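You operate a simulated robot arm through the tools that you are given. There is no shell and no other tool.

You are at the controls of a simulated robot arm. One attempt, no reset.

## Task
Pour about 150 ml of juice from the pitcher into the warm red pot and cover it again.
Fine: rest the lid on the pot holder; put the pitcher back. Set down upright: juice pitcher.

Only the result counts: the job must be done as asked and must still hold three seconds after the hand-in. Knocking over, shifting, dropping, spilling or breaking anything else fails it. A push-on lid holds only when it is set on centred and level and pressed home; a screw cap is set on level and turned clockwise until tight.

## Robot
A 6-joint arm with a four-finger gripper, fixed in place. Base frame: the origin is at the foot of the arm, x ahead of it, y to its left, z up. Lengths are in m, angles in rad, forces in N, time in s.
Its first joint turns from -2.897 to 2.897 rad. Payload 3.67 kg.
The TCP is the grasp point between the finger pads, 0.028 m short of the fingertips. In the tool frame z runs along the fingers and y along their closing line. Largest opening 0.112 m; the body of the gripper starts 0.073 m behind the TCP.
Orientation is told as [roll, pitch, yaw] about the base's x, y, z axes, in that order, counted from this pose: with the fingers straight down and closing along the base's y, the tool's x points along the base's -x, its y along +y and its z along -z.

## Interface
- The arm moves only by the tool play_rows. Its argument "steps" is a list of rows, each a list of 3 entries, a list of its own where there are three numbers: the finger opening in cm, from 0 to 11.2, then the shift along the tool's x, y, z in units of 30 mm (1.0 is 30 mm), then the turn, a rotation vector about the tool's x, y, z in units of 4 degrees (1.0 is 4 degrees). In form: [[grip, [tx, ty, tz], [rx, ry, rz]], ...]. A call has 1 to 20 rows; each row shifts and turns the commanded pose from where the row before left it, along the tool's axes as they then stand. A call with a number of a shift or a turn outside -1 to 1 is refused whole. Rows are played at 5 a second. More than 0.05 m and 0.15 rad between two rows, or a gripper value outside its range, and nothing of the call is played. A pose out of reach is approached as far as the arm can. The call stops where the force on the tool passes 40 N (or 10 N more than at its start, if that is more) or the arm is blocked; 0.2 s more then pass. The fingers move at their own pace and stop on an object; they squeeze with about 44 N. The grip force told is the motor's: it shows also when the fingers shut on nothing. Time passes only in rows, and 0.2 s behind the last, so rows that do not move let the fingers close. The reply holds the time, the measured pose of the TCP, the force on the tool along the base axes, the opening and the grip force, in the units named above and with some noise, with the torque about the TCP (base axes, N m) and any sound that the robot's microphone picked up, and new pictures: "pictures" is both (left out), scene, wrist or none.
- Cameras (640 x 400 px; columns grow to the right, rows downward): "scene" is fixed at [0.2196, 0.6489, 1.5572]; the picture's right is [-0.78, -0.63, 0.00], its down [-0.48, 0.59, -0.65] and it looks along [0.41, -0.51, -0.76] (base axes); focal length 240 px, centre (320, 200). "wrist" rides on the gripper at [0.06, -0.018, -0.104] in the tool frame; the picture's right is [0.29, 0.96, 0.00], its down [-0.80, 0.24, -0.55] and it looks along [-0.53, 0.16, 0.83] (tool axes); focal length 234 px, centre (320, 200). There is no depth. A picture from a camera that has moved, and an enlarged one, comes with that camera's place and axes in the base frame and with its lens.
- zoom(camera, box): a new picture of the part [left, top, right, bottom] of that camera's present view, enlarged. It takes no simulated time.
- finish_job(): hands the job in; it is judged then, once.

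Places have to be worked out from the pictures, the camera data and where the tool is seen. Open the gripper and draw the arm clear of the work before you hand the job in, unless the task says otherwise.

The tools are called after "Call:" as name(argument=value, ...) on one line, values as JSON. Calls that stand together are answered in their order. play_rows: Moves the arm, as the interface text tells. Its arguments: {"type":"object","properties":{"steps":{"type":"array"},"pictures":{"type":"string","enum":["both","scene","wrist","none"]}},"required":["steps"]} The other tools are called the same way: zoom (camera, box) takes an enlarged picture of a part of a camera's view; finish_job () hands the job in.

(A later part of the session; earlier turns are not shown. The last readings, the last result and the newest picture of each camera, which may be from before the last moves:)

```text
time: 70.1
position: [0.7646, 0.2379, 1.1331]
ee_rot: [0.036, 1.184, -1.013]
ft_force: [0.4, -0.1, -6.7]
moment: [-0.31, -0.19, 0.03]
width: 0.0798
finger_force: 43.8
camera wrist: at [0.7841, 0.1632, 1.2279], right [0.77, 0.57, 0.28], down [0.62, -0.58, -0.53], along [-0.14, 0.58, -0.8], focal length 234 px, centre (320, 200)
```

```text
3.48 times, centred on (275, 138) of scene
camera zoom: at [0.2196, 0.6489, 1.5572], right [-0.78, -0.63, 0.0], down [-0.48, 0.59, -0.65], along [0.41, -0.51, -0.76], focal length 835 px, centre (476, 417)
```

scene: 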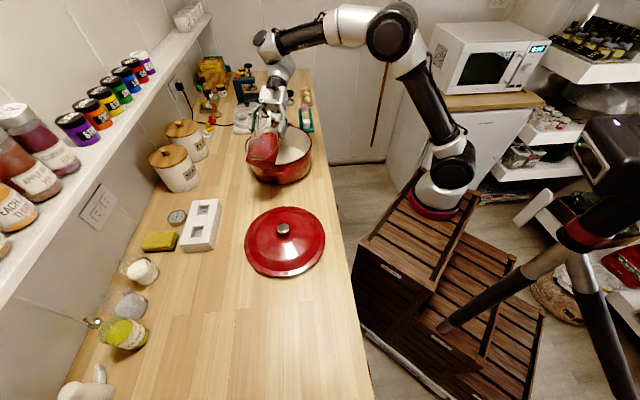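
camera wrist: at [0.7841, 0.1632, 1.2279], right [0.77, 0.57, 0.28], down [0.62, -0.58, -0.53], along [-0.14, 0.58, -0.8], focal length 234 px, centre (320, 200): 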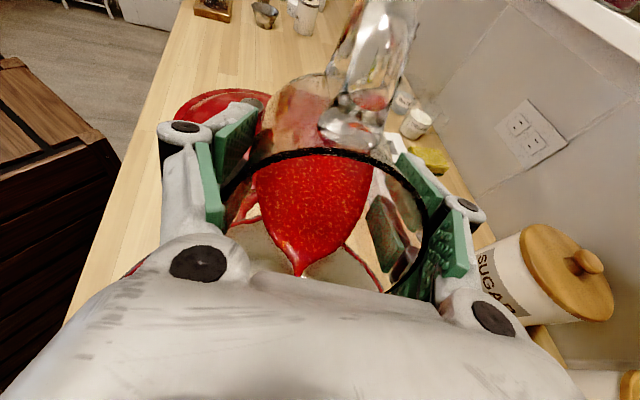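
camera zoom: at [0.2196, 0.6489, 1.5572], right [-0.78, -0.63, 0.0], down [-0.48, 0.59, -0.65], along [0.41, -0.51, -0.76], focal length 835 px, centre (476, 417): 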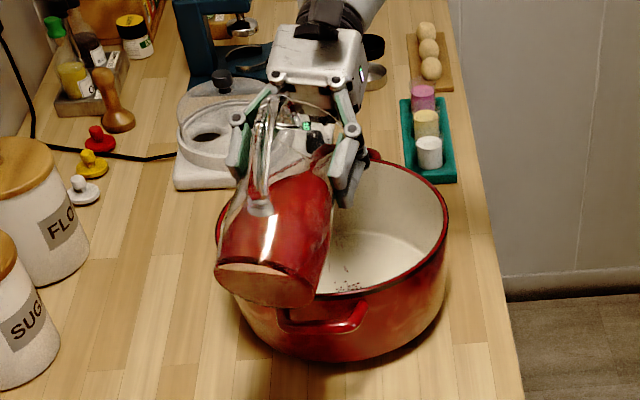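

Juice has reached the spout, a thin stream is flowing, and the drops land near the pot's centre. I hold here and take readings to follow the weight.

Call:
play_rows(steps=[[6, [0, 0, 0], [0, 0, 0]], [6, [0, 0, 0], [0, 0, 0]], [6, [0, 0, 0], [0, 0, 0]]], pictures="none")

Call:
play_rows(steps=[[6, [0, 0, 0], [0, 0, 0]]], pictures="none")

Call:
play_rows(steps=[[6, [0, 0, 0], [0, 0, 0]]], pictures="wrist")

Call:
zoom(camera="wrist", box=[200, 60, 480, 310])

Call:
zoom(camera="scene", box=[245, 110, 325, 190])

```text
time: 70.9
position: [0.7636, 0.2377, 1.1336]
ee_rot: [0.036, 1.183, -1.012]
ft_force: [0.5, 0.3, -6.9]
moment: [-0.35, -0.21, -0.01]
width: 0.0796
finger_force: 44.0
```

```text
time: 71.3
position: [0.7638, 0.2367, 1.1341]
ee_rot: [0.036, 1.183, -1.014]
ft_force: [0.8, 0.1, -6.9]
moment: [-0.33, -0.17, 0.01]
width: 0.0796
finger_force: 44.1
```

```text
time: 71.7
position: [0.7631, 0.238, 1.1333]
ee_rot: [0.037, 1.183, -1.015]
ft_force: [-0.2, 0.3, -7.5]
moment: [-0.32, -0.17, -0.01]
width: 0.0799
finger_force: 44.1
camera wrist: at [0.7841, 0.1632, 1.2279], right [0.77, 0.57, 0.28], down [0.62, -0.58, -0.53], along [-0.14, 0.58, -0.8], focal length 234 px, centre (320, 200)
```

wrist: 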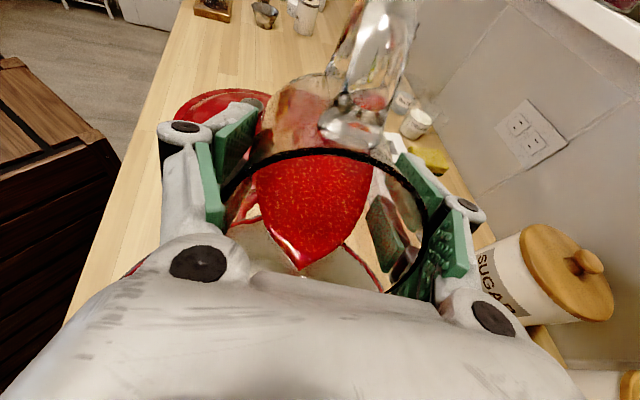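

```text
1.60 times, centred on (340, 185) of wrist
camera zoom: at [0.7841, 0.1632, 1.2279], right [0.77, 0.57, 0.28], down [0.62, -0.58, -0.53], along [-0.14, 0.58, -0.8], focal length 375 px, centre (288, 224)
```

zoom: 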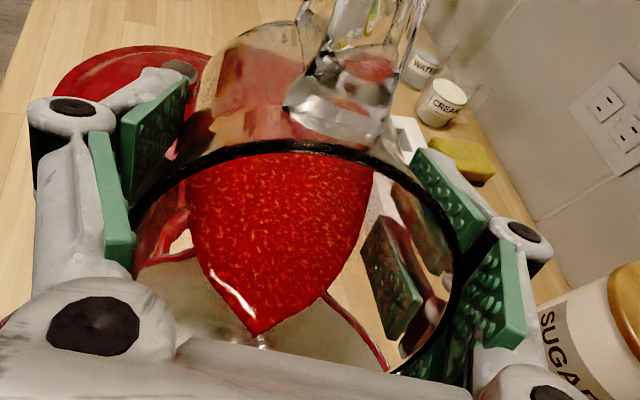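

```text
5.00 times, centred on (285, 150) of scene
camera zoom: at [0.2196, 0.6489, 1.5572], right [-0.78, -0.63, 0.0], down [-0.48, 0.59, -0.65], along [0.41, -0.51, -0.76], focal length 1200 px, centre (495, 450)
```

zoom: 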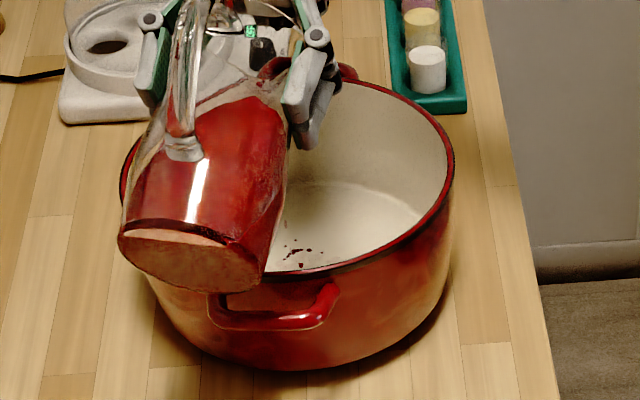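

A few drops are in the pot and the flow has paused. I tilt 3° more, slowly, then hold and weigh.

Call:
play_rows(steps=[[6, [0, 0, 0], [0, 0.25, 0]], [6, [0, 0, 0], [0, 0.25, 0]], [6, [0, 0, 0], [0, 0.25, 0]], [6, [0, 0, 0], [0, 0, 0]], [6, [0, 0, 0], [0, 0, 0]], [6, [0, 0, 0], [0, 0, 0]], [6, [0, 0, 0], [0, 0, 0]], [6, [0, 0, 0], [0, 0, 0]]], pictures="wrist")

Call:
zoom(camera="scene", box=[245, 110, 325, 190])

Call:
play_rows(steps=[[6, [0, 0, 0], [0, 0, 0]]], pictures="none")

Call:
play_rows(steps=[[6, [0, 0, 0], [0, 0, 0]]], pictures="none")

Call:
play_rows(steps=[[6, [0, 0, 0], [0, 0, 0]]], pictures="none")

Call:
play_rows(steps=[[6, [0, 0, 0], [0, 0, 0]]], pictures="none")

```text
time: 73.5
position: [0.7643, 0.2383, 1.1336]
ee_rot: [0.042, 1.238, -1.009]
ft_force: [-0.7, 0.7, -6.5]
moment: [-0.36, -0.17, 0.02]
width: 0.0798
finger_force: 44.0
camera wrist: at [0.787, 0.1599, 1.2238], right [0.78, 0.56, 0.29], down [0.61, -0.56, -0.57], along [-0.16, 0.61, -0.77], focal length 234 px, centre (320, 200)
```

wrist: 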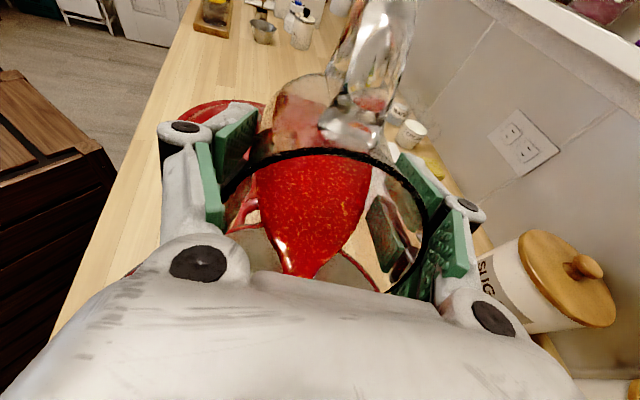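

```text
5.00 times, centred on (285, 150) of scene
camera zoom: at [0.2196, 0.6489, 1.5572], right [-0.78, -0.63, 0.0], down [-0.48, 0.59, -0.65], along [0.41, -0.51, -0.76], focal length 1200 px, centre (495, 450)
```

zoom: 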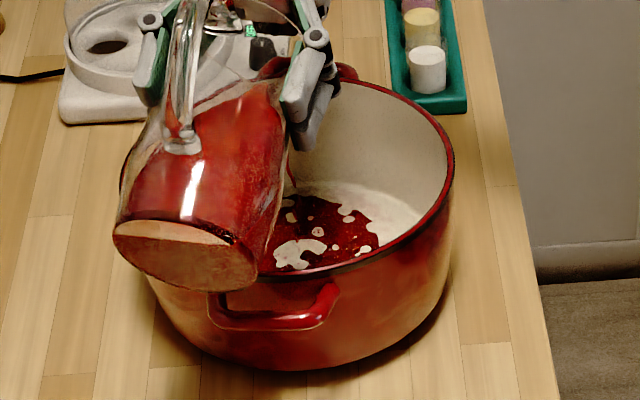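

```text
time: 73.9
position: [0.7652, 0.2381, 1.134]
ee_rot: [0.041, 1.238, -1.009]
ft_force: [-0.1, -0.8, -8.0]
moment: [-0.33, -0.18, -0.01]
width: 0.0797
finger_force: 43.8
```

```text
time: 74.3
position: [0.7653, 0.2377, 1.1324]
ee_rot: [0.041, 1.236, -1.01]
ft_force: [0.6, 0.2, -6.0]
moment: [-0.34, -0.18, 0.01]
width: 0.0794
finger_force: 43.6
```

```text
time: 74.7
position: [0.7646, 0.2378, 1.1339]
ee_rot: [0.042, 1.234, -1.008]
ft_force: [-0.4, 0.4, -7.2]
moment: [-0.32, -0.21, -0.01]
width: 0.0799
finger_force: 44.2
```

```text
time: 75.1
position: [0.7643, 0.2379, 1.1327]
ee_rot: [0.043, 1.236, -1.01]
ft_force: [0.4, -0.2, -7.0]
moment: [-0.32, -0.19, 0.01]
width: 0.0794
finger_force: 43.8
```

Juice is spreading on the pot floor and the weight is now about 6.9 N. I check whether the stream is still running before tilting more.

Call:
play_rows(steps=[[6, [0, 0, 0], [0, 0, 0]]], pictures="wrist")

Call:
zoom(camera="wrist", box=[200, 60, 480, 310])

Call:
zoom(camera="scene", box=[245, 110, 325, 190])

```text
time: 75.5
position: [0.763, 0.2382, 1.1333]
ee_rot: [0.042, 1.236, -1.009]
ft_force: [-1.3, -0.5, -7.8]
moment: [-0.32, -0.2, 0.02]
width: 0.0794
finger_force: 43.7
camera wrist: at [0.787, 0.1599, 1.2238], right [0.78, 0.56, 0.29], down [0.61, -0.56, -0.57], along [-0.16, 0.61, -0.77], focal length 234 px, centre (320, 200)
```

wrist: 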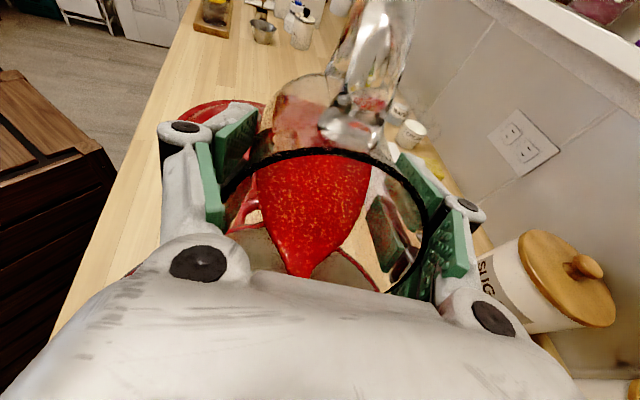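

```text
1.60 times, centred on (340, 185) of wrist
camera zoom: at [0.787, 0.1599, 1.2238], right [0.78, 0.56, 0.29], down [0.61, -0.56, -0.57], along [-0.16, 0.61, -0.77], focal length 375 px, centre (288, 224)
```

zoom: 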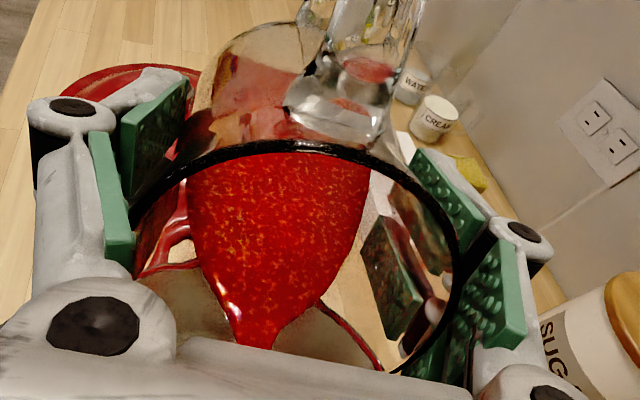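

```text
5.00 times, centred on (285, 150) of scene
camera zoom: at [0.2196, 0.6489, 1.5572], right [-0.78, -0.63, 0.0], down [-0.48, 0.59, -0.65], along [0.41, -0.51, -0.76], focal length 1200 px, centre (495, 450)
```

zoom: 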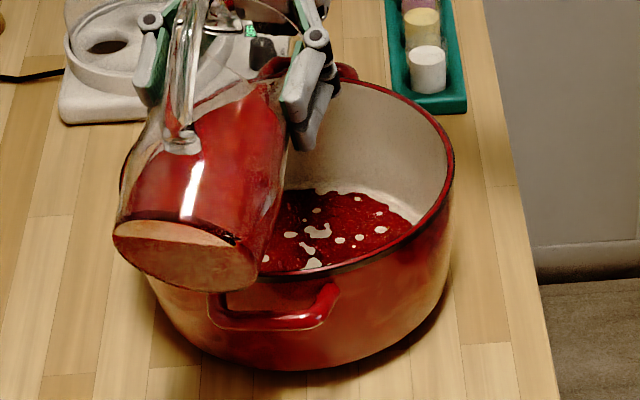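

The stream is still running and the pool is growing. I wait about 3 s more and keep weighing.

Call:
play_rows(steps=[[6, [0, 0, 0], [0, 0, 0]], [6, [0, 0, 0], [0, 0, 0]], [6, [0, 0, 0], [0, 0, 0]], [6, [0, 0, 0], [0, 0, 0]], [6, [0, 0, 0], [0, 0, 0]], [6, [0, 0, 0], [0, 0, 0]], [6, [0, 0, 0], [0, 0, 0]], [6, [0, 0, 0], [0, 0, 0]], [6, [0, 0, 0], [0, 0, 0]], [6, [0, 0, 0], [0, 0, 0]]], pictures="wrist")

Call:
play_rows(steps=[[6, [0, 0, 0], [0, 0, 0]]], pictures="none")

Call:
play_rows(steps=[[6, [0, 0, 0], [0, 0, 0]]], pictures="none")

Call:
play_rows(steps=[[6, [0, 0, 0], [0, 0, 0]]], pictures="none")

Call:
play_rows(steps=[[6, [0, 0, 0], [0, 0, 0]]], pictures="none")

Call:
play_rows(steps=[[6, [0, 0, 0], [0, 0, 0]]], pictures="none")

Call:
zoom(camera="scene", box=[245, 110, 325, 190])

```text
time: 77.7
position: [0.7639, 0.2386, 1.133]
ee_rot: [0.041, 1.238, -1.008]
ft_force: [0.3, 0.3, -6.4]
moment: [-0.31, -0.2, 0.01]
width: 0.0797
finger_force: 43.8
camera wrist: at [0.787, 0.1599, 1.2238], right [0.78, 0.56, 0.29], down [0.61, -0.56, -0.57], along [-0.16, 0.61, -0.77], focal length 234 px, centre (320, 200)
```

wrist: 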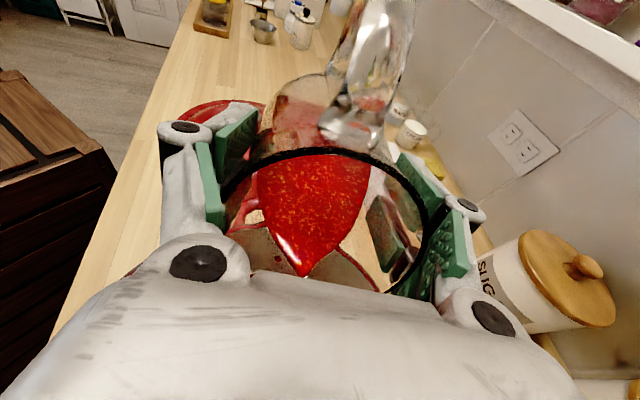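

```text
time: 78.1
position: [0.7637, 0.2388, 1.1325]
ee_rot: [0.04, 1.236, -1.01]
ft_force: [-0.4, 0.1, -6.5]
moment: [-0.3, -0.17, 0.02]
width: 0.0796
finger_force: 43.9
```

```text
time: 78.5
position: [0.7639, 0.2383, 1.1332]
ee_rot: [0.042, 1.235, -1.008]
ft_force: [-0.3, -0.6, -6.4]
moment: [-0.3, -0.19, -0.02]
width: 0.0796
finger_force: 44.2
```

```text
time: 78.9
position: [0.765, 0.2381, 1.133]
ee_rot: [0.041, 1.237, -1.009]
ft_force: [0.6, -0.1, -7.3]
moment: [-0.32, -0.17, 0.0]
width: 0.0795
finger_force: 44.4
```

```text
time: 79.3
position: [0.7643, 0.2371, 1.1338]
ee_rot: [0.042, 1.236, -1.008]
ft_force: [0.1, 0.0, -7.7]
moment: [-0.29, -0.2, 0.01]
width: 0.0795
finger_force: 44.0
```

```text
time: 79.7
position: [0.7633, 0.2382, 1.1326]
ee_rot: [0.042, 1.237, -1.009]
ft_force: [0.9, -0.7, -6.4]
moment: [-0.34, -0.2, -0.03]
width: 0.0796
finger_force: 43.7
```

```text
5.00 times, centred on (285, 150) of scene
camera zoom: at [0.2196, 0.6489, 1.5572], right [-0.78, -0.63, 0.0], down [-0.48, 0.59, -0.65], along [0.41, -0.51, -0.76], focal length 1200 px, centre (495, 450)
```

zoom: 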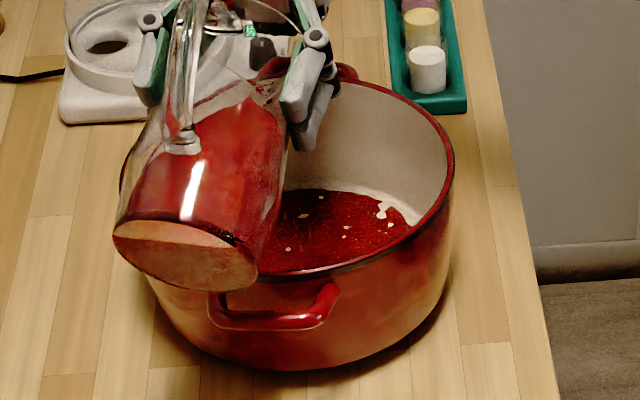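

Flow has stopped at 70.8° with about 0.4 N gone (≈40 ml), which fits my volume model. I tilt on to about 74.5° in 1° steps and let it drain.

Call:
play_rows(steps=[[6, [0, 0, 0], [0, 0.25, 0]], [6, [0, 0, 0], [0, 0, 0]], [6, [0, 0, 0], [0, 0.25, 0]], [6, [0, 0, 0], [0, 0, 0]], [6, [0, 0, 0], [0, 0.25, 0]], [6, [0, 0, 0], [0, 0, 0]], [6, [0, 0, 0], [0, 0.2, 0]], [6, [0, 0, 0], [0, 0, 0]], [6, [0, 0, 0], [0, 0, 0]], [6, [0, 0, 0], [0, 0, 0]], [6, [0, 0, 0], [0, 0, 0]], [6, [0, 0, 0], [0, 0, 0]]], pictures="both")

Call:
zoom(camera="scene", box=[245, 110, 325, 190])

Call:
play_rows(steps=[[6, [0, 0, 0], [0, 0, 0]], [6, [0, 0, 0], [0, 0, 0]], [6, [0, 0, 0], [0, 0, 0]], [6, [0, 0, 0], [0, 0, 0]], [6, [0, 0, 0], [0, 0, 0]], [6, [0, 0, 0], [0, 0, 0]], [6, [0, 0, 0], [0, 0, 0]], [6, [0, 0, 0], [0, 0, 0]], [6, [0, 0, 0], [0, 0, 0]], [6, [0, 0, 0], [0, 0, 0]], [6, [0, 0, 0], [0, 0, 0]], [6, [0, 0, 0], [0, 0, 0]]], pictures="wrist")

```text
time: 82.3
position: [0.7649, 0.2374, 1.1335]
ee_rot: [0.051, 1.303, -0.998]
ft_force: [0.7, 0.0, -6.7]
moment: [-0.29, -0.18, -0.02]
width: 0.0794
finger_force: 43.6
camera wrist: at [0.7906, 0.1543, 1.2177], right [0.79, 0.54, 0.29], down [0.59, -0.52, -0.62], along [-0.18, 0.66, -0.73], focal length 234 px, centre (320, 200)
```

scene: 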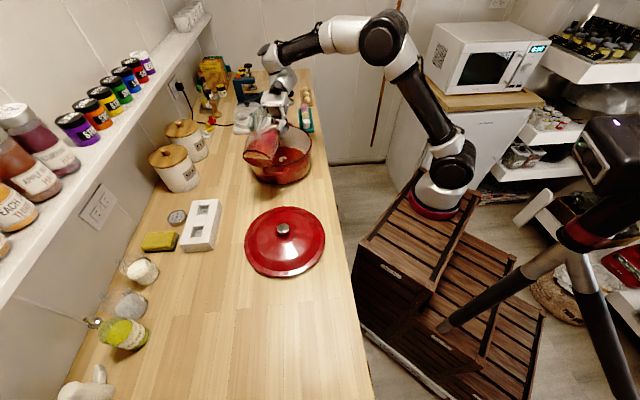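
wrist: 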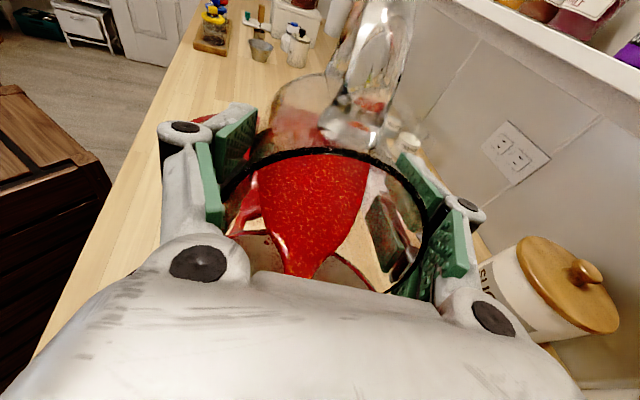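

```text
5.00 times, centred on (285, 150) of scene
camera zoom: at [0.2196, 0.6489, 1.5572], right [-0.78, -0.63, 0.0], down [-0.48, 0.59, -0.65], along [0.41, -0.51, -0.76], focal length 1200 px, centre (495, 450)
```

zoom: 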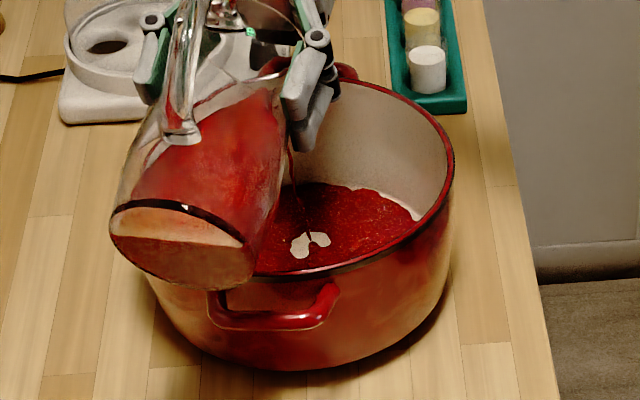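

```text
time: 84.9
position: [0.7647, 0.2376, 1.1324]
ee_rot: [0.051, 1.301, -0.999]
ft_force: [-0.8, -0.6, -6.1]
moment: [-0.29, -0.17, 0.0]
width: 0.0794
finger_force: 44.3
camera wrist: at [0.7906, 0.1543, 1.2177], right [0.79, 0.54, 0.29], down [0.59, -0.52, -0.62], along [-0.18, 0.66, -0.73], focal length 234 px, centre (320, 200)
```

wrist: 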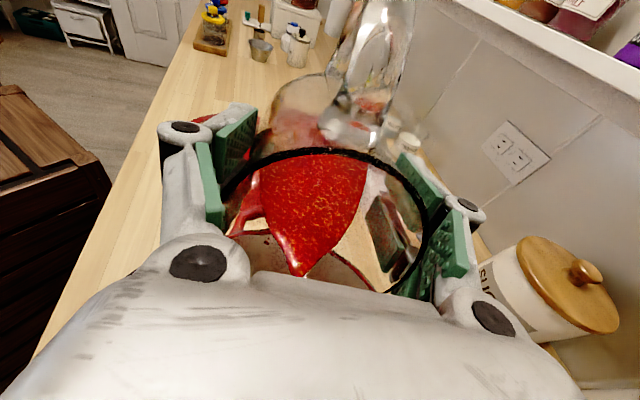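

The stream has stopped again at 74.6°. I take a series of still readings for a good average.

Call:
play_rows(steps=[[6, [0, 0, 0], [0, 0, 0]]], pictures="none")

Call:
play_rows(steps=[[6, [0, 0, 0], [0, 0, 0]]], pictures="none")

Call:
play_rows(steps=[[6, [0, 0, 0], [0, 0, 0]]], pictures="none")

Call:
play_rows(steps=[[6, [0, 0, 0], [0, 0, 0]]], pictures="none")

Call:
play_rows(steps=[[6, [0, 0, 0], [0, 0, 0]]], pictures="none")

Call:
play_rows(steps=[[6, [0, 0, 0], [0, 0, 0]]], pictures="none")

Call:
play_rows(steps=[[6, [0, 0, 0], [0, 0, 0]]], pictures="none")

Call:
play_rows(steps=[[6, [0, 0, 0], [0, 0, 0]]], pictures="none")

Call:
play_rows(steps=[[6, [0, 0, 0], [0, 0, 0]]], pictures="none")

Call:
play_rows(steps=[[6, [0, 0, 0], [0, 0, 0]]], pictures="none")

Call:
zoom(camera="wrist", box=[200, 60, 480, 310])

Call:
zoom(camera="scene", box=[235, 100, 325, 190])

```text
time: 85.3
position: [0.7645, 0.2374, 1.1331]
ee_rot: [0.05, 1.302, -0.997]
ft_force: [0.8, -0.1, -5.6]
moment: [-0.31, -0.17, 0.01]
width: 0.0795
finger_force: 44.1
```

```text
time: 85.7
position: [0.764, 0.2369, 1.1332]
ee_rot: [0.052, 1.303, -0.998]
ft_force: [0.3, 0.4, -5.9]
moment: [-0.24, -0.18, 0.0]
width: 0.0794
finger_force: 43.9
```

```text
time: 86.1
position: [0.7643, 0.2374, 1.1325]
ee_rot: [0.05, 1.302, -0.998]
ft_force: [0.8, -0.5, -5.7]
moment: [-0.31, -0.17, 0.03]
width: 0.0794
finger_force: 44.2
```

```text
time: 86.5
position: [0.7652, 0.2369, 1.1327]
ee_rot: [0.051, 1.302, -0.998]
ft_force: [0.9, -0.1, -5.8]
moment: [-0.34, -0.15, 0.01]
width: 0.0795
finger_force: 44.2
```

```text
time: 86.9
position: [0.7656, 0.2378, 1.1333]
ee_rot: [0.05, 1.302, -0.999]
ft_force: [-0.3, 0.6, -6.4]
moment: [-0.31, -0.19, 0.02]
width: 0.0797
finger_force: 44.0
```

```text
time: 87.3
position: [0.7652, 0.238, 1.1321]
ee_rot: [0.051, 1.301, -0.999]
ft_force: [0.7, 0.7, -5.8]
moment: [-0.27, -0.16, -0.02]
width: 0.0795
finger_force: 44.1
```

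```text
time: 87.7
position: [0.7658, 0.2377, 1.1316]
ee_rot: [0.051, 1.302, -0.998]
ft_force: [0.1, 0.3, -6.1]
moment: [-0.28, -0.19, -0.03]
width: 0.0798
finger_force: 44.1
```

```text
time: 88.1
position: [0.7654, 0.2379, 1.1333]
ee_rot: [0.051, 1.302, -0.999]
ft_force: [-0.2, -0.7, -6.5]
moment: [-0.29, -0.14, -0.04]
width: 0.0797
finger_force: 44.3
```

```text
time: 88.5
position: [0.766, 0.2367, 1.1334]
ee_rot: [0.049, 1.303, -0.999]
ft_force: [0.4, 0.9, -5.8]
moment: [-0.3, -0.18, 0.04]
width: 0.0798
finger_force: 43.8
```

```text
time: 88.9
position: [0.7649, 0.2374, 1.1319]
ee_rot: [0.051, 1.302, -0.996]
ft_force: [-0.1, 0.9, -5.5]
moment: [-0.29, -0.17, 0.0]
width: 0.0796
finger_force: 44.2
```

```text
1.60 times, centred on (340, 185) of wrist
camera zoom: at [0.7906, 0.1543, 1.2177], right [0.79, 0.54, 0.29], down [0.59, -0.52, -0.62], along [-0.18, 0.66, -0.73], focal length 375 px, centre (288, 224)
```

zoom: 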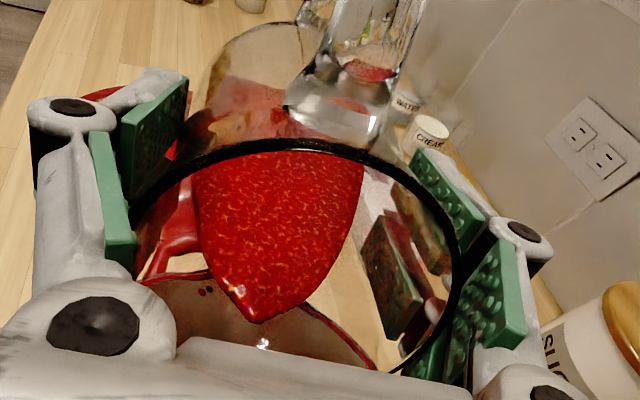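

```text
4.44 times, centred on (280, 145) of scene
camera zoom: at [0.2196, 0.6489, 1.5572], right [-0.78, -0.63, 0.0], down [-0.48, 0.59, -0.65], along [0.41, -0.51, -0.76], focal length 1067 px, centre (498, 444)
```

zoom: 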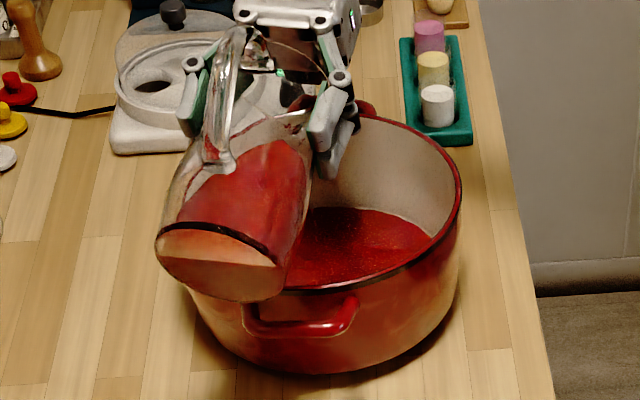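

The average is now 5.93 N, so about 1.27 N (≈125 ml) has gone in. I need roughly 25 ml more, so I tilt about 1.8° further, slowly, and let it drain.

Call:
play_rows(steps=[[6, [0, 0, 0], [0, 0.15, 0]], [6, [0, 0, 0], [0, 0, 0]], [6, [0, 0, 0], [0, 0.15, 0]], [6, [0, 0, 0], [0, 0, 0]], [6, [0, 0, 0], [0, 0.15, 0]], [6, [0, 0, 0], [0, 0, 0]], [6, [0, 0, 0], [0, 0, 0]], [6, [0, 0, 0], [0, 0, 0]], [6, [0, 0, 0], [0, 0, 0]], [6, [0, 0, 0], [0, 0, 0]], [6, [0, 0, 0], [0, 0, 0]], [6, [0, 0, 0], [0, 0, 0]], [6, [0, 0, 0], [0, 0, 0]], [6, [0, 0, 0], [0, 0, 0]], [6, [0, 0, 0], [0, 0, 0]], [6, [0, 0, 0], [0, 0, 0]], [6, [0, 0, 0], [0, 0, 0]], [6, [0, 0, 0], [0, 0, 0]], [6, [0, 0, 0], [0, 0, 0]], [6, [0, 0, 0], [0, 0, 0]]], pictures="wrist")

Call:
zoom(camera="wrist", box=[200, 60, 480, 310])

Call:
play_rows(steps=[[6, [0, 0, 0], [0, 0, 0]]], pictures="none")

Call:
play_rows(steps=[[6, [0, 0, 0], [0, 0, 0]]], pictures="none")

Call:
play_rows(steps=[[6, [0, 0, 0], [0, 0, 0]]], pictures="none")

Call:
play_rows(steps=[[6, [0, 0, 0], [0, 0, 0]]], pictures="none")

Call:
play_rows(steps=[[6, [0, 0, 0], [0, 0, 0]]], pictures="none")

Call:
play_rows(steps=[[6, [0, 0, 0], [0, 0, 0]]], pictures="none")

Call:
play_rows(steps=[[6, [0, 0, 0], [0, 0, 0]]], pictures="none")

Call:
play_rows(steps=[[6, [0, 0, 0], [0, 0, 0]]], pictures="none")

Call:
play_rows(steps=[[6, [0, 0, 0], [0, 0, 0]]], pictures="none")

Call:
play_rows(steps=[[6, [0, 0, 0], [0, 0, 0]]], pictures="none")

```text
time: 93.1
position: [0.7631, 0.2374, 1.1327]
ee_rot: [0.056, 1.334, -0.992]
ft_force: [-0.5, 1.0, -6.5]
moment: [-0.29, -0.17, -0.03]
width: 0.0796
finger_force: 43.7
camera wrist: at [0.7916, 0.1518, 1.2154], right [0.79, 0.54, 0.29], down [0.58, -0.5, -0.64], along [-0.2, 0.68, -0.71], focal length 234 px, centre (320, 200)
```

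wrist: 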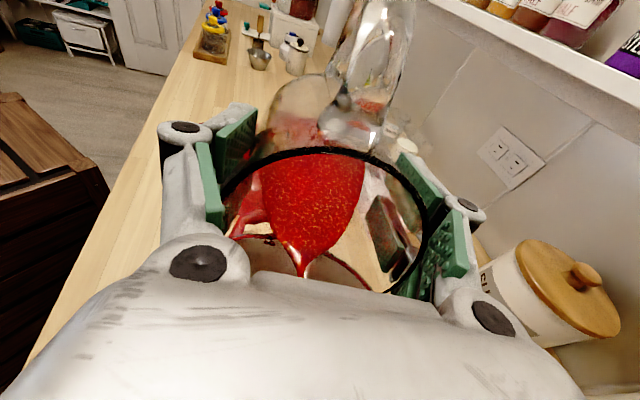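

```text
1.60 times, centred on (340, 185) of wrist
camera zoom: at [0.7916, 0.1518, 1.2154], right [0.79, 0.54, 0.29], down [0.58, -0.5, -0.64], along [-0.2, 0.68, -0.71], focal length 375 px, centre (288, 224)
```

zoom: 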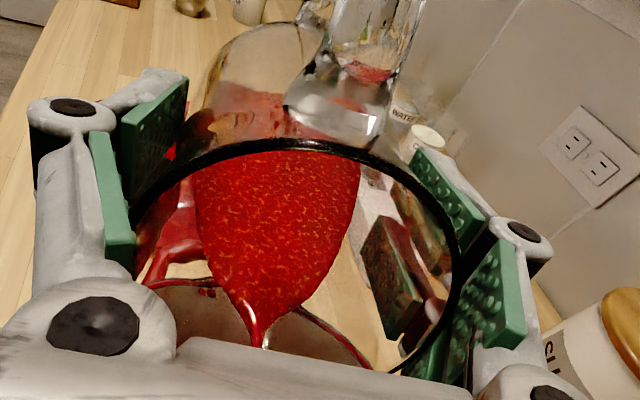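

```text
time: 93.5
position: [0.7647, 0.238, 1.1335]
ee_rot: [0.056, 1.336, -0.992]
ft_force: [-0.2, -0.2, -5.4]
moment: [-0.27, -0.18, -0.01]
width: 0.0795
finger_force: 44.0
```

```text
time: 93.9
position: [0.7651, 0.2364, 1.1338]
ee_rot: [0.056, 1.331, -0.99]
ft_force: [0.6, 0.0, -6.2]
moment: [-0.3, -0.15, -0.02]
width: 0.0793
finger_force: 44.3
```

```text
time: 94.3
position: [0.7654, 0.237, 1.1325]
ee_rot: [0.058, 1.335, -0.991]
ft_force: [0.2, -0.3, -6.3]
moment: [-0.3, -0.2, -0.01]
width: 0.0797
finger_force: 43.4
```

```text
time: 94.7
position: [0.7652, 0.2367, 1.133]
ee_rot: [0.057, 1.333, -0.99]
ft_force: [-0.3, 0.6, -5.9]
moment: [-0.26, -0.17, 0.0]
width: 0.0797
finger_force: 43.9
```

```text
time: 95.1
position: [0.765, 0.237, 1.134]
ee_rot: [0.057, 1.332, -0.991]
ft_force: [0.5, 0.3, -6.1]
moment: [-0.26, -0.17, 0.02]
width: 0.0795
finger_force: 44.3
```

```text
time: 95.5
position: [0.7648, 0.237, 1.1327]
ee_rot: [0.057, 1.334, -0.991]
ft_force: [-0.1, 0.0, -6.1]
moment: [-0.27, -0.18, -0.01]
width: 0.0794
finger_force: 44.2
```

```text
time: 95.9
position: [0.7655, 0.2373, 1.1336]
ee_rot: [0.057, 1.333, -0.992]
ft_force: [-0.6, -0.5, -5.7]
moment: [-0.29, -0.21, -0.02]
width: 0.0794
finger_force: 43.8
```

```text
time: 96.3
position: [0.7648, 0.2365, 1.1325]
ee_rot: [0.057, 1.334, -0.992]
ft_force: [-0.1, -1.3, -5.4]
moment: [-0.28, -0.14, 0.0]
width: 0.0796
finger_force: 44.6
```

```text
time: 96.7
position: [0.7645, 0.2378, 1.1334]
ee_rot: [0.058, 1.334, -0.993]
ft_force: [-1.1, 0.3, -5.3]
moment: [-0.29, -0.12, -0.05]
width: 0.0796
finger_force: 44.4
```

```text
time: 97.1
position: [0.7643, 0.238, 1.1319]
ee_rot: [0.057, 1.333, -0.992]
ft_force: [-0.3, -0.1, -6.4]
moment: [-0.27, -0.16, 0.0]
width: 0.0795
finger_force: 43.7
```

The readings average about 5.9 N at 76.4°, which together with the volume model puts the pour at roughly 140 ml. I check the stream and take a few more readings.

Call:
play_rows(steps=[[6, [0, 0, 0], [0, 0, 0]]], pictures="wrist")

Call:
zoom(camera="wrist", box=[200, 60, 480, 310])

Call:
play_rows(steps=[[6, [0, 0, 0], [0, 0, 0]]], pictures="none")

Call:
play_rows(steps=[[6, [0, 0, 0], [0, 0, 0]]], pictures="none")

Call:
play_rows(steps=[[6, [0, 0, 0], [0, 0, 0]]], pictures="none")

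Call:
play_rows(steps=[[6, [0, 0, 0], [0, 0, 0]]], pictures="none")

Call:
play_rows(steps=[[6, [0, 0, 0], [0, 0, 0]]], pictures="none")

Call:
play_rows(steps=[[6, [0, 0, 0], [0, 0, 0]]], pictures="none")

Call:
play_rows(steps=[[6, [0, 0, 0], [0, 0, 0]]], pictures="none")

Call:
play_rows(steps=[[6, [0, 0, 0], [0, 0, 0]]], pictures="none")

```text
time: 97.5
position: [0.7645, 0.2381, 1.1326]
ee_rot: [0.058, 1.333, -0.992]
ft_force: [0.5, 0.3, -6.8]
moment: [-0.3, -0.17, -0.03]
width: 0.0794
finger_force: 44.4
camera wrist: at [0.7916, 0.1518, 1.2154], right [0.79, 0.54, 0.29], down [0.58, -0.5, -0.64], along [-0.2, 0.68, -0.71], focal length 234 px, centre (320, 200)
```

wrist: 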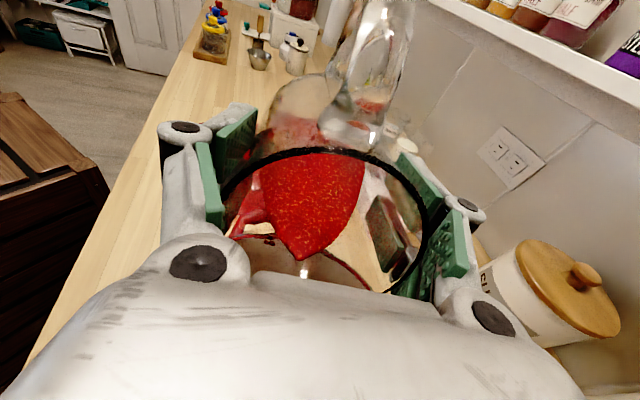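

```text
1.60 times, centred on (340, 185) of wrist
camera zoom: at [0.7916, 0.1518, 1.2154], right [0.79, 0.54, 0.29], down [0.58, -0.5, -0.64], along [-0.2, 0.68, -0.71], focal length 375 px, centre (288, 224)
```

zoom: 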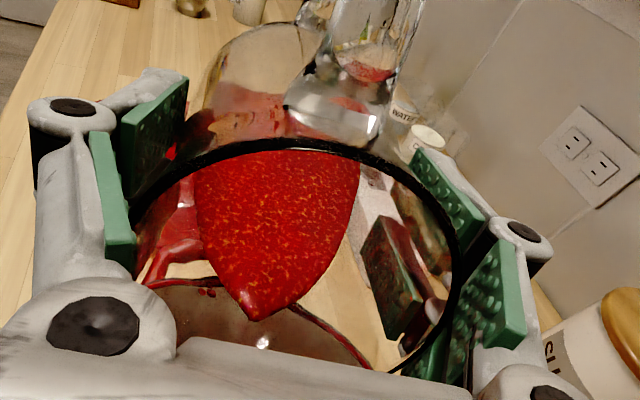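

```text
time: 97.9
position: [0.7655, 0.2376, 1.1326]
ee_rot: [0.058, 1.334, -0.99]
ft_force: [-0.5, 0.3, -5.1]
moment: [-0.29, -0.16, 0.0]
width: 0.0795
finger_force: 44.0
```

```text
time: 98.3
position: [0.7636, 0.2383, 1.133]
ee_rot: [0.058, 1.332, -0.991]
ft_force: [-0.3, -0.4, -6.0]
moment: [-0.33, -0.16, 0.0]
width: 0.0795
finger_force: 44.3
```

```text
time: 98.7
position: [0.7647, 0.2374, 1.1326]
ee_rot: [0.057, 1.334, -0.992]
ft_force: [0.6, -0.4, -5.5]
moment: [-0.29, -0.13, 0.03]
width: 0.0795
finger_force: 43.7
```

```text
time: 99.1
position: [0.7648, 0.2374, 1.1326]
ee_rot: [0.058, 1.331, -0.99]
ft_force: [-0.8, 0.2, -6.2]
moment: [-0.29, -0.17, -0.01]
width: 0.0793
finger_force: 43.7
```

```text
time: 99.5
position: [0.7639, 0.2373, 1.1323]
ee_rot: [0.058, 1.335, -0.991]
ft_force: [0.0, 0.2, -4.7]
moment: [-0.33, -0.18, 0.03]
width: 0.0796
finger_force: 44.0
```

```text
time: 99.9
position: [0.7645, 0.2373, 1.1326]
ee_rot: [0.057, 1.333, -0.991]
ft_force: [-0.6, 0.9, -4.7]
moment: [-0.28, -0.17, -0.03]
width: 0.0797
finger_force: 43.8
```

```text
time: 100.3
position: [0.765, 0.2367, 1.1332]
ee_rot: [0.058, 1.333, -0.99]
ft_force: [0.5, 0.3, -6.4]
moment: [-0.33, -0.14, -0.04]
width: 0.0795
finger_force: 44.2
```

```text
time: 100.7
position: [0.7653, 0.2371, 1.1331]
ee_rot: [0.058, 1.335, -0.991]
ft_force: [0.7, -0.4, -5.5]
moment: [-0.29, -0.15, 0.0]
width: 0.0795
finger_force: 44.2
```

Flow has stopped and the combined average is 5.81 N, so about 140 ml is in the pot. I add a small 0.7° nudge for the last few millilitres and let it drain.

Call:
play_rows(steps=[[6, [0, 0, 0], [0, 0.1, 0]], [6, [0, 0, 0], [0, 0.08, 0]], [6, [0, 0, 0], [0, 0, 0]], [6, [0, 0, 0], [0, 0, 0]], [6, [0, 0, 0], [0, 0, 0]], [6, [0, 0, 0], [0, 0, 0]], [6, [0, 0, 0], [0, 0, 0]], [6, [0, 0, 0], [0, 0, 0]], [6, [0, 0, 0], [0, 0, 0]], [6, [0, 0, 0], [0, 0, 0]], [6, [0, 0, 0], [0, 0, 0]], [6, [0, 0, 0], [0, 0, 0]], [6, [0, 0, 0], [0, 0, 0]], [6, [0, 0, 0], [0, 0, 0]], [6, [0, 0, 0], [0, 0, 0]], [6, [0, 0, 0], [0, 0, 0]], [6, [0, 0, 0], [0, 0, 0]], [6, [0, 0, 0], [0, 0, 0]], [6, [0, 0, 0], [0, 0, 0]], [6, [0, 0, 0], [0, 0, 0]]], pictures="wrist")

Call:
zoom(camera="wrist", box=[200, 60, 480, 310])

Call:
zoom(camera="scene", box=[235, 100, 325, 190])

```text
time: 104.9
position: [0.7643, 0.2367, 1.1342]
ee_rot: [0.061, 1.346, -0.988]
ft_force: [0.4, -0.3, -5.9]
moment: [-0.27, -0.17, 0.03]
width: 0.0794
finger_force: 44.5
camera wrist: at [0.7917, 0.1507, 1.2149], right [0.79, 0.53, 0.29], down [0.57, -0.5, -0.65], along [-0.2, 0.69, -0.7], focal length 234 px, centre (320, 200)
```

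wrist: 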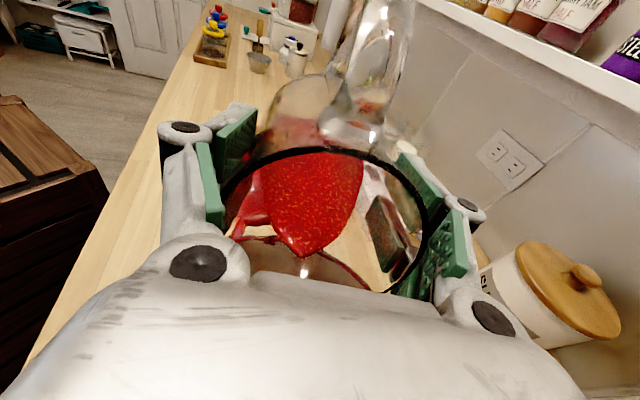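

```text
1.60 times, centred on (340, 185) of wrist
camera zoom: at [0.7917, 0.1507, 1.2149], right [0.79, 0.53, 0.29], down [0.57, -0.5, -0.65], along [-0.2, 0.69, -0.7], focal length 375 px, centre (288, 224)
```

zoom: 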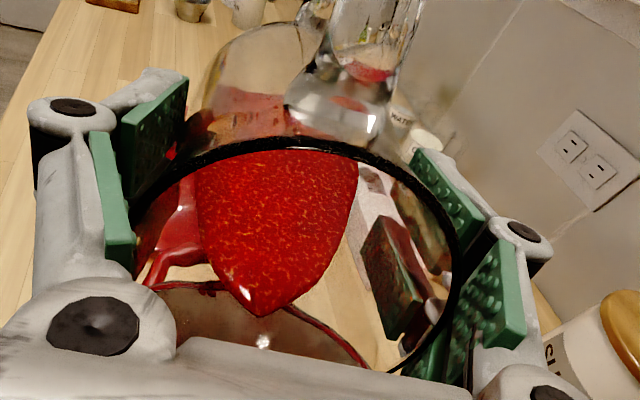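

```text
4.44 times, centred on (280, 145) of scene
camera zoom: at [0.2196, 0.6489, 1.5572], right [-0.78, -0.63, 0.0], down [-0.48, 0.59, -0.65], along [0.41, -0.51, -0.76], focal length 1067 px, centre (498, 444)
```

zoom: 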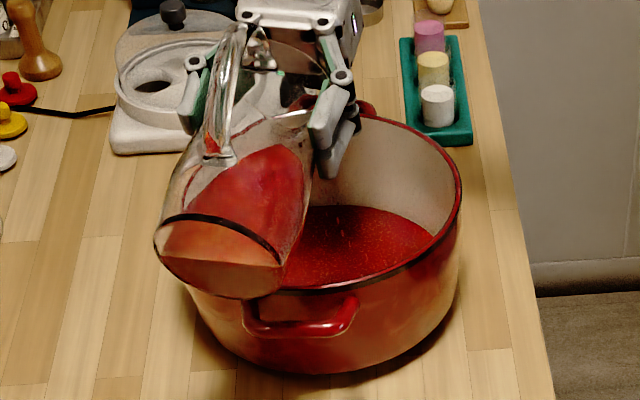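

The flow has stopped again. I zoom on the pitcher's base to see how much of the bottom the remaining juice covers, as a cross-check on the volume left.

Call:
zoom(camera="scene", box=[262, 140, 306, 170])

Call:
zoom(camera="scene", box=[262, 120, 302, 172])

Call:
zoom(camera="wrist", box=[240, 70, 400, 270])

```text
13.33 times, centred on (284, 155) of scene
camera zoom: at [0.2196, 0.6489, 1.5572], right [-0.78, -0.63, 0.0], down [-0.48, 0.59, -0.65], along [0.41, -0.51, -0.76], focal length 3201 px, centre (800, 800)
```

zoom: 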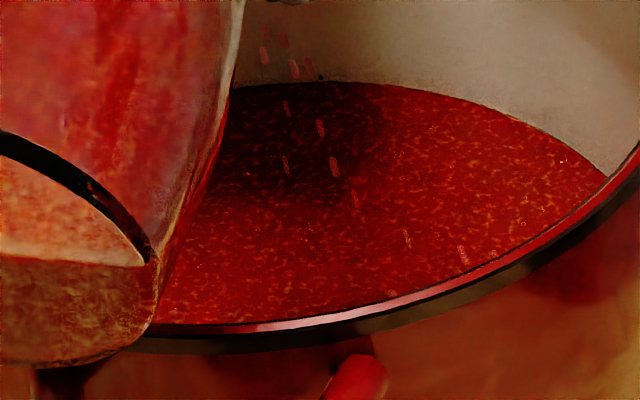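

```text
7.69 times, centred on (282, 146) of scene
camera zoom: at [0.2196, 0.6489, 1.5572], right [-0.78, -0.63, 0.0], down [-0.48, 0.59, -0.65], along [0.41, -0.51, -0.76], focal length 1847 px, centre (612, 615)
```

zoom: 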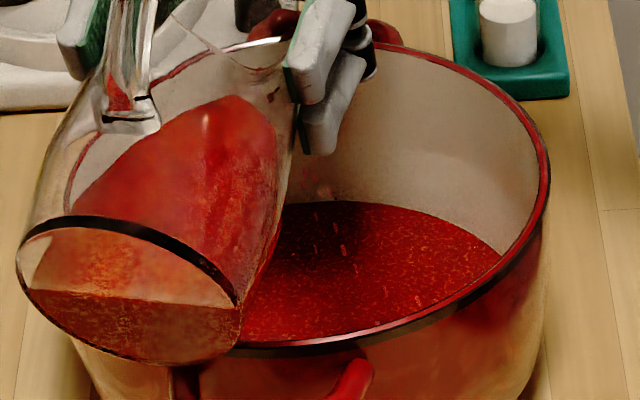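

```text
2.00 times, centred on (320, 170) of wrist
camera zoom: at [0.7917, 0.1507, 1.2149], right [0.79, 0.53, 0.29], down [0.57, -0.5, -0.65], along [-0.2, 0.69, -0.7], focal length 468 px, centre (320, 260)
```

zoom: 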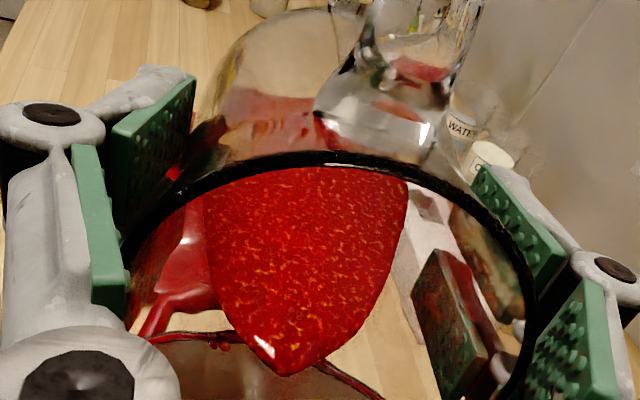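

The cross-check leaves about 95 ml in the pitcher, again pointing to a pour of around 140–150 ml. I take another batch of readings to narrow it down.

Call:
play_rows(steps=[[6, [0, 0, 0], [0, 0, 0]]], pictures="none")

Call:
play_rows(steps=[[6, [0, 0, 0], [0, 0, 0]]], pictures="none")

Call:
play_rows(steps=[[6, [0, 0, 0], [0, 0, 0]]], pictures="none")

Call:
play_rows(steps=[[6, [0, 0, 0], [0, 0, 0]]], pictures="none")

Call:
play_rows(steps=[[6, [0, 0, 0], [0, 0, 0]]], pictures="none")

Call:
play_rows(steps=[[6, [0, 0, 0], [0, 0, 0]]], pictures="none")

Call:
play_rows(steps=[[6, [0, 0, 0], [0, 0, 0]]], pictures="none")

Call:
play_rows(steps=[[6, [0, 0, 0], [0, 0, 0]]], pictures="none")

Call:
play_rows(steps=[[6, [0, 0, 0], [0, 0, 0]]], pictures="none")

Call:
play_rows(steps=[[6, [0, 0, 0], [0, 0, 0]]], pictures="none")

Call:
play_rows(steps=[[6, [0, 0, 0], [0, 0, 0]]], pictures="none")

Call:
play_rows(steps=[[6, [0, 0, 0], [0, 0, 0]]], pictures="none")

```text
time: 105.3
position: [0.7644, 0.2361, 1.1342]
ee_rot: [0.063, 1.347, -0.988]
ft_force: [-0.6, 0.1, -5.9]
moment: [-0.25, -0.17, 0.02]
width: 0.0795
finger_force: 43.7
```

```text
time: 105.7
position: [0.7636, 0.2363, 1.1329]
ee_rot: [0.062, 1.346, -0.989]
ft_force: [-0.3, 0.7, -6.4]
moment: [-0.26, -0.14, -0.03]
width: 0.0794
finger_force: 44.3
```

```text
time: 106.1
position: [0.7649, 0.2377, 1.1331]
ee_rot: [0.062, 1.346, -0.987]
ft_force: [0.0, 0.0, -5.5]
moment: [-0.31, -0.14, -0.02]
width: 0.0793
finger_force: 44.4
```

```text
time: 106.5
position: [0.7638, 0.2363, 1.1331]
ee_rot: [0.06, 1.346, -0.988]
ft_force: [-0.6, -0.5, -4.8]
moment: [-0.28, -0.18, -0.01]
width: 0.0794
finger_force: 44.1
```

```text
time: 106.9
position: [0.7645, 0.2371, 1.1334]
ee_rot: [0.06, 1.346, -0.988]
ft_force: [-0.6, 0.2, -5.8]
moment: [-0.28, -0.15, -0.01]
width: 0.0793
finger_force: 43.9
```

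```text
time: 107.3
position: [0.7648, 0.2374, 1.1345]
ee_rot: [0.061, 1.347, -0.987]
ft_force: [0.0, 0.5, -5.5]
moment: [-0.28, -0.16, -0.03]
width: 0.0794
finger_force: 43.8
```

```text
time: 107.7
position: [0.7637, 0.2375, 1.1334]
ee_rot: [0.06, 1.345, -0.989]
ft_force: [-0.7, -0.1, -5.5]
moment: [-0.29, -0.16, 0.02]
width: 0.0792
finger_force: 44.3
```

```text
time: 108.1
position: [0.7639, 0.2366, 1.1344]
ee_rot: [0.062, 1.345, -0.988]
ft_force: [-0.6, -0.2, -5.7]
moment: [-0.27, -0.17, -0.06]
width: 0.0791
finger_force: 44.2
```

```text
time: 108.5
position: [0.7643, 0.2373, 1.1341]
ee_rot: [0.06, 1.346, -0.987]
ft_force: [0.2, 0.1, -5.8]
moment: [-0.31, -0.15, 0.04]
width: 0.0795
finger_force: 44.0
```

```text
time: 108.9
position: [0.7655, 0.2372, 1.1348]
ee_rot: [0.06, 1.345, -0.988]
ft_force: [0.4, -0.5, -5.7]
moment: [-0.3, -0.15, -0.01]
width: 0.0795
finger_force: 43.9
```

```text
time: 109.3
position: [0.7646, 0.2365, 1.1332]
ee_rot: [0.062, 1.347, -0.987]
ft_force: [0.1, 0.0, -6.3]
moment: [-0.28, -0.14, 0.02]
width: 0.0792
finger_force: 44.2
```

```text
time: 109.7
position: [0.7647, 0.2375, 1.1322]
ee_rot: [0.06, 1.345, -0.987]
ft_force: [0.5, 0.2, -5.9]
moment: [-0.29, -0.16, 0.0]
width: 0.0795
finger_force: 43.7
```

The average is now 5.75 N, about 1.45 N (≈148 ml) poured, so I stop here. I tilt back to about 61°, raise the pitcher clear of the rim, and then bring it upright.

Call:
play_rows(steps=[[6, [0, 0, 0], [0, -0.4, 0]], [6, [0, 0, 0], [0, -0.6, 0]], [6, [0, 0, 0], [0, -0.8, 0]], [6, [0, 0, 0], [0, -0.8, 0]], [6, [0, 0, 0], [0, -0.8, 0]], [6, [0, 0, 0], [0, -0.4, 0]], [6, [0.22, 0, -0.117], [0, 0, 0]], [6, [0.44, 0, -0.235], [0, 0, 0]], [6, [0.44, 0, -0.235], [0, 0, 0]], [6, [0.22, 0, -0.117], [0, 0, 0]], [6, [0, 0, 0], [0, 0, 0]]], pictures="wrist")

Call:
zoom(camera="scene", box=[225, 80, 335, 195])

```text
time: 112.1
position: [0.7642, 0.2368, 1.1785]
ee_rot: [0.03, 1.08, -1.022]
ft_force: [-0.1, -0.6, -5.8]
moment: [-0.26, -0.16, -0.02]
width: 0.0794
finger_force: 43.4
camera wrist: at [0.7791, 0.1713, 1.2808], right [0.76, 0.59, 0.27], down [0.65, -0.63, -0.44], along [-0.09, 0.51, -0.86], focal length 234 px, centre (320, 200)
```

wrist: 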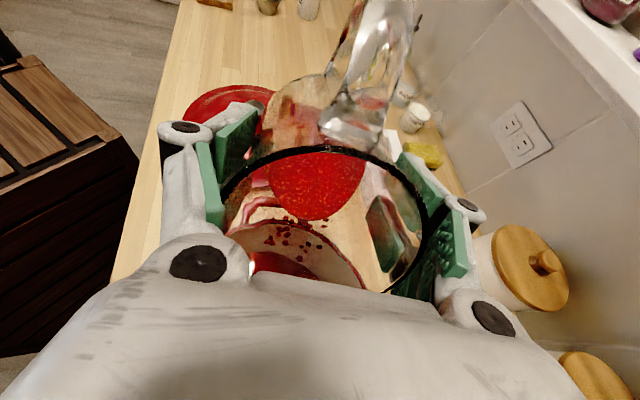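

```text
3.48 times, centred on (280, 138) of scene
camera zoom: at [0.2196, 0.6489, 1.5572], right [-0.78, -0.63, 0.0], down [-0.48, 0.59, -0.65], along [0.41, -0.51, -0.76], focal length 835 px, centre (459, 417)
```

zoom: 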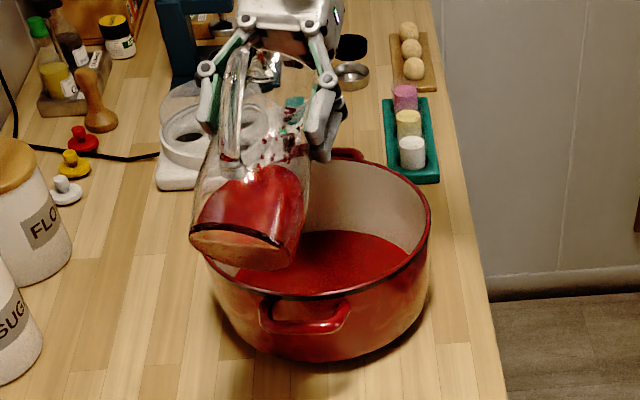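

The pitcher is clear and the pool in the pot looks good. I zoom on the juice front at this 62° tilt to compare with the pre-pour picture at the same tilt.

Call:
zoom(camera="wrist", box=[200, 60, 480, 310])

```text
1.60 times, centred on (340, 185) of wrist
camera zoom: at [0.7791, 0.1713, 1.2808], right [0.76, 0.59, 0.27], down [0.65, -0.63, -0.44], along [-0.09, 0.51, -0.86], focal length 375 px, centre (288, 224)
```

zoom: 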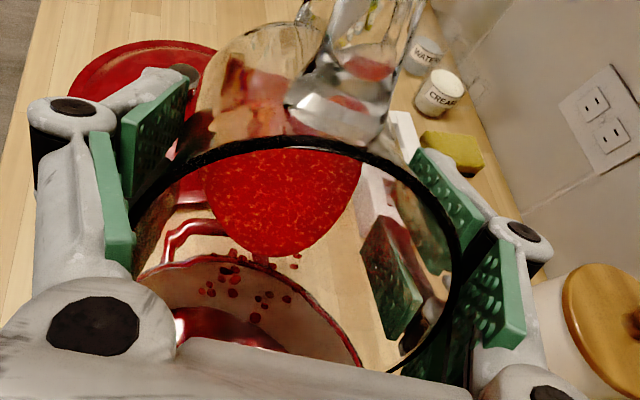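

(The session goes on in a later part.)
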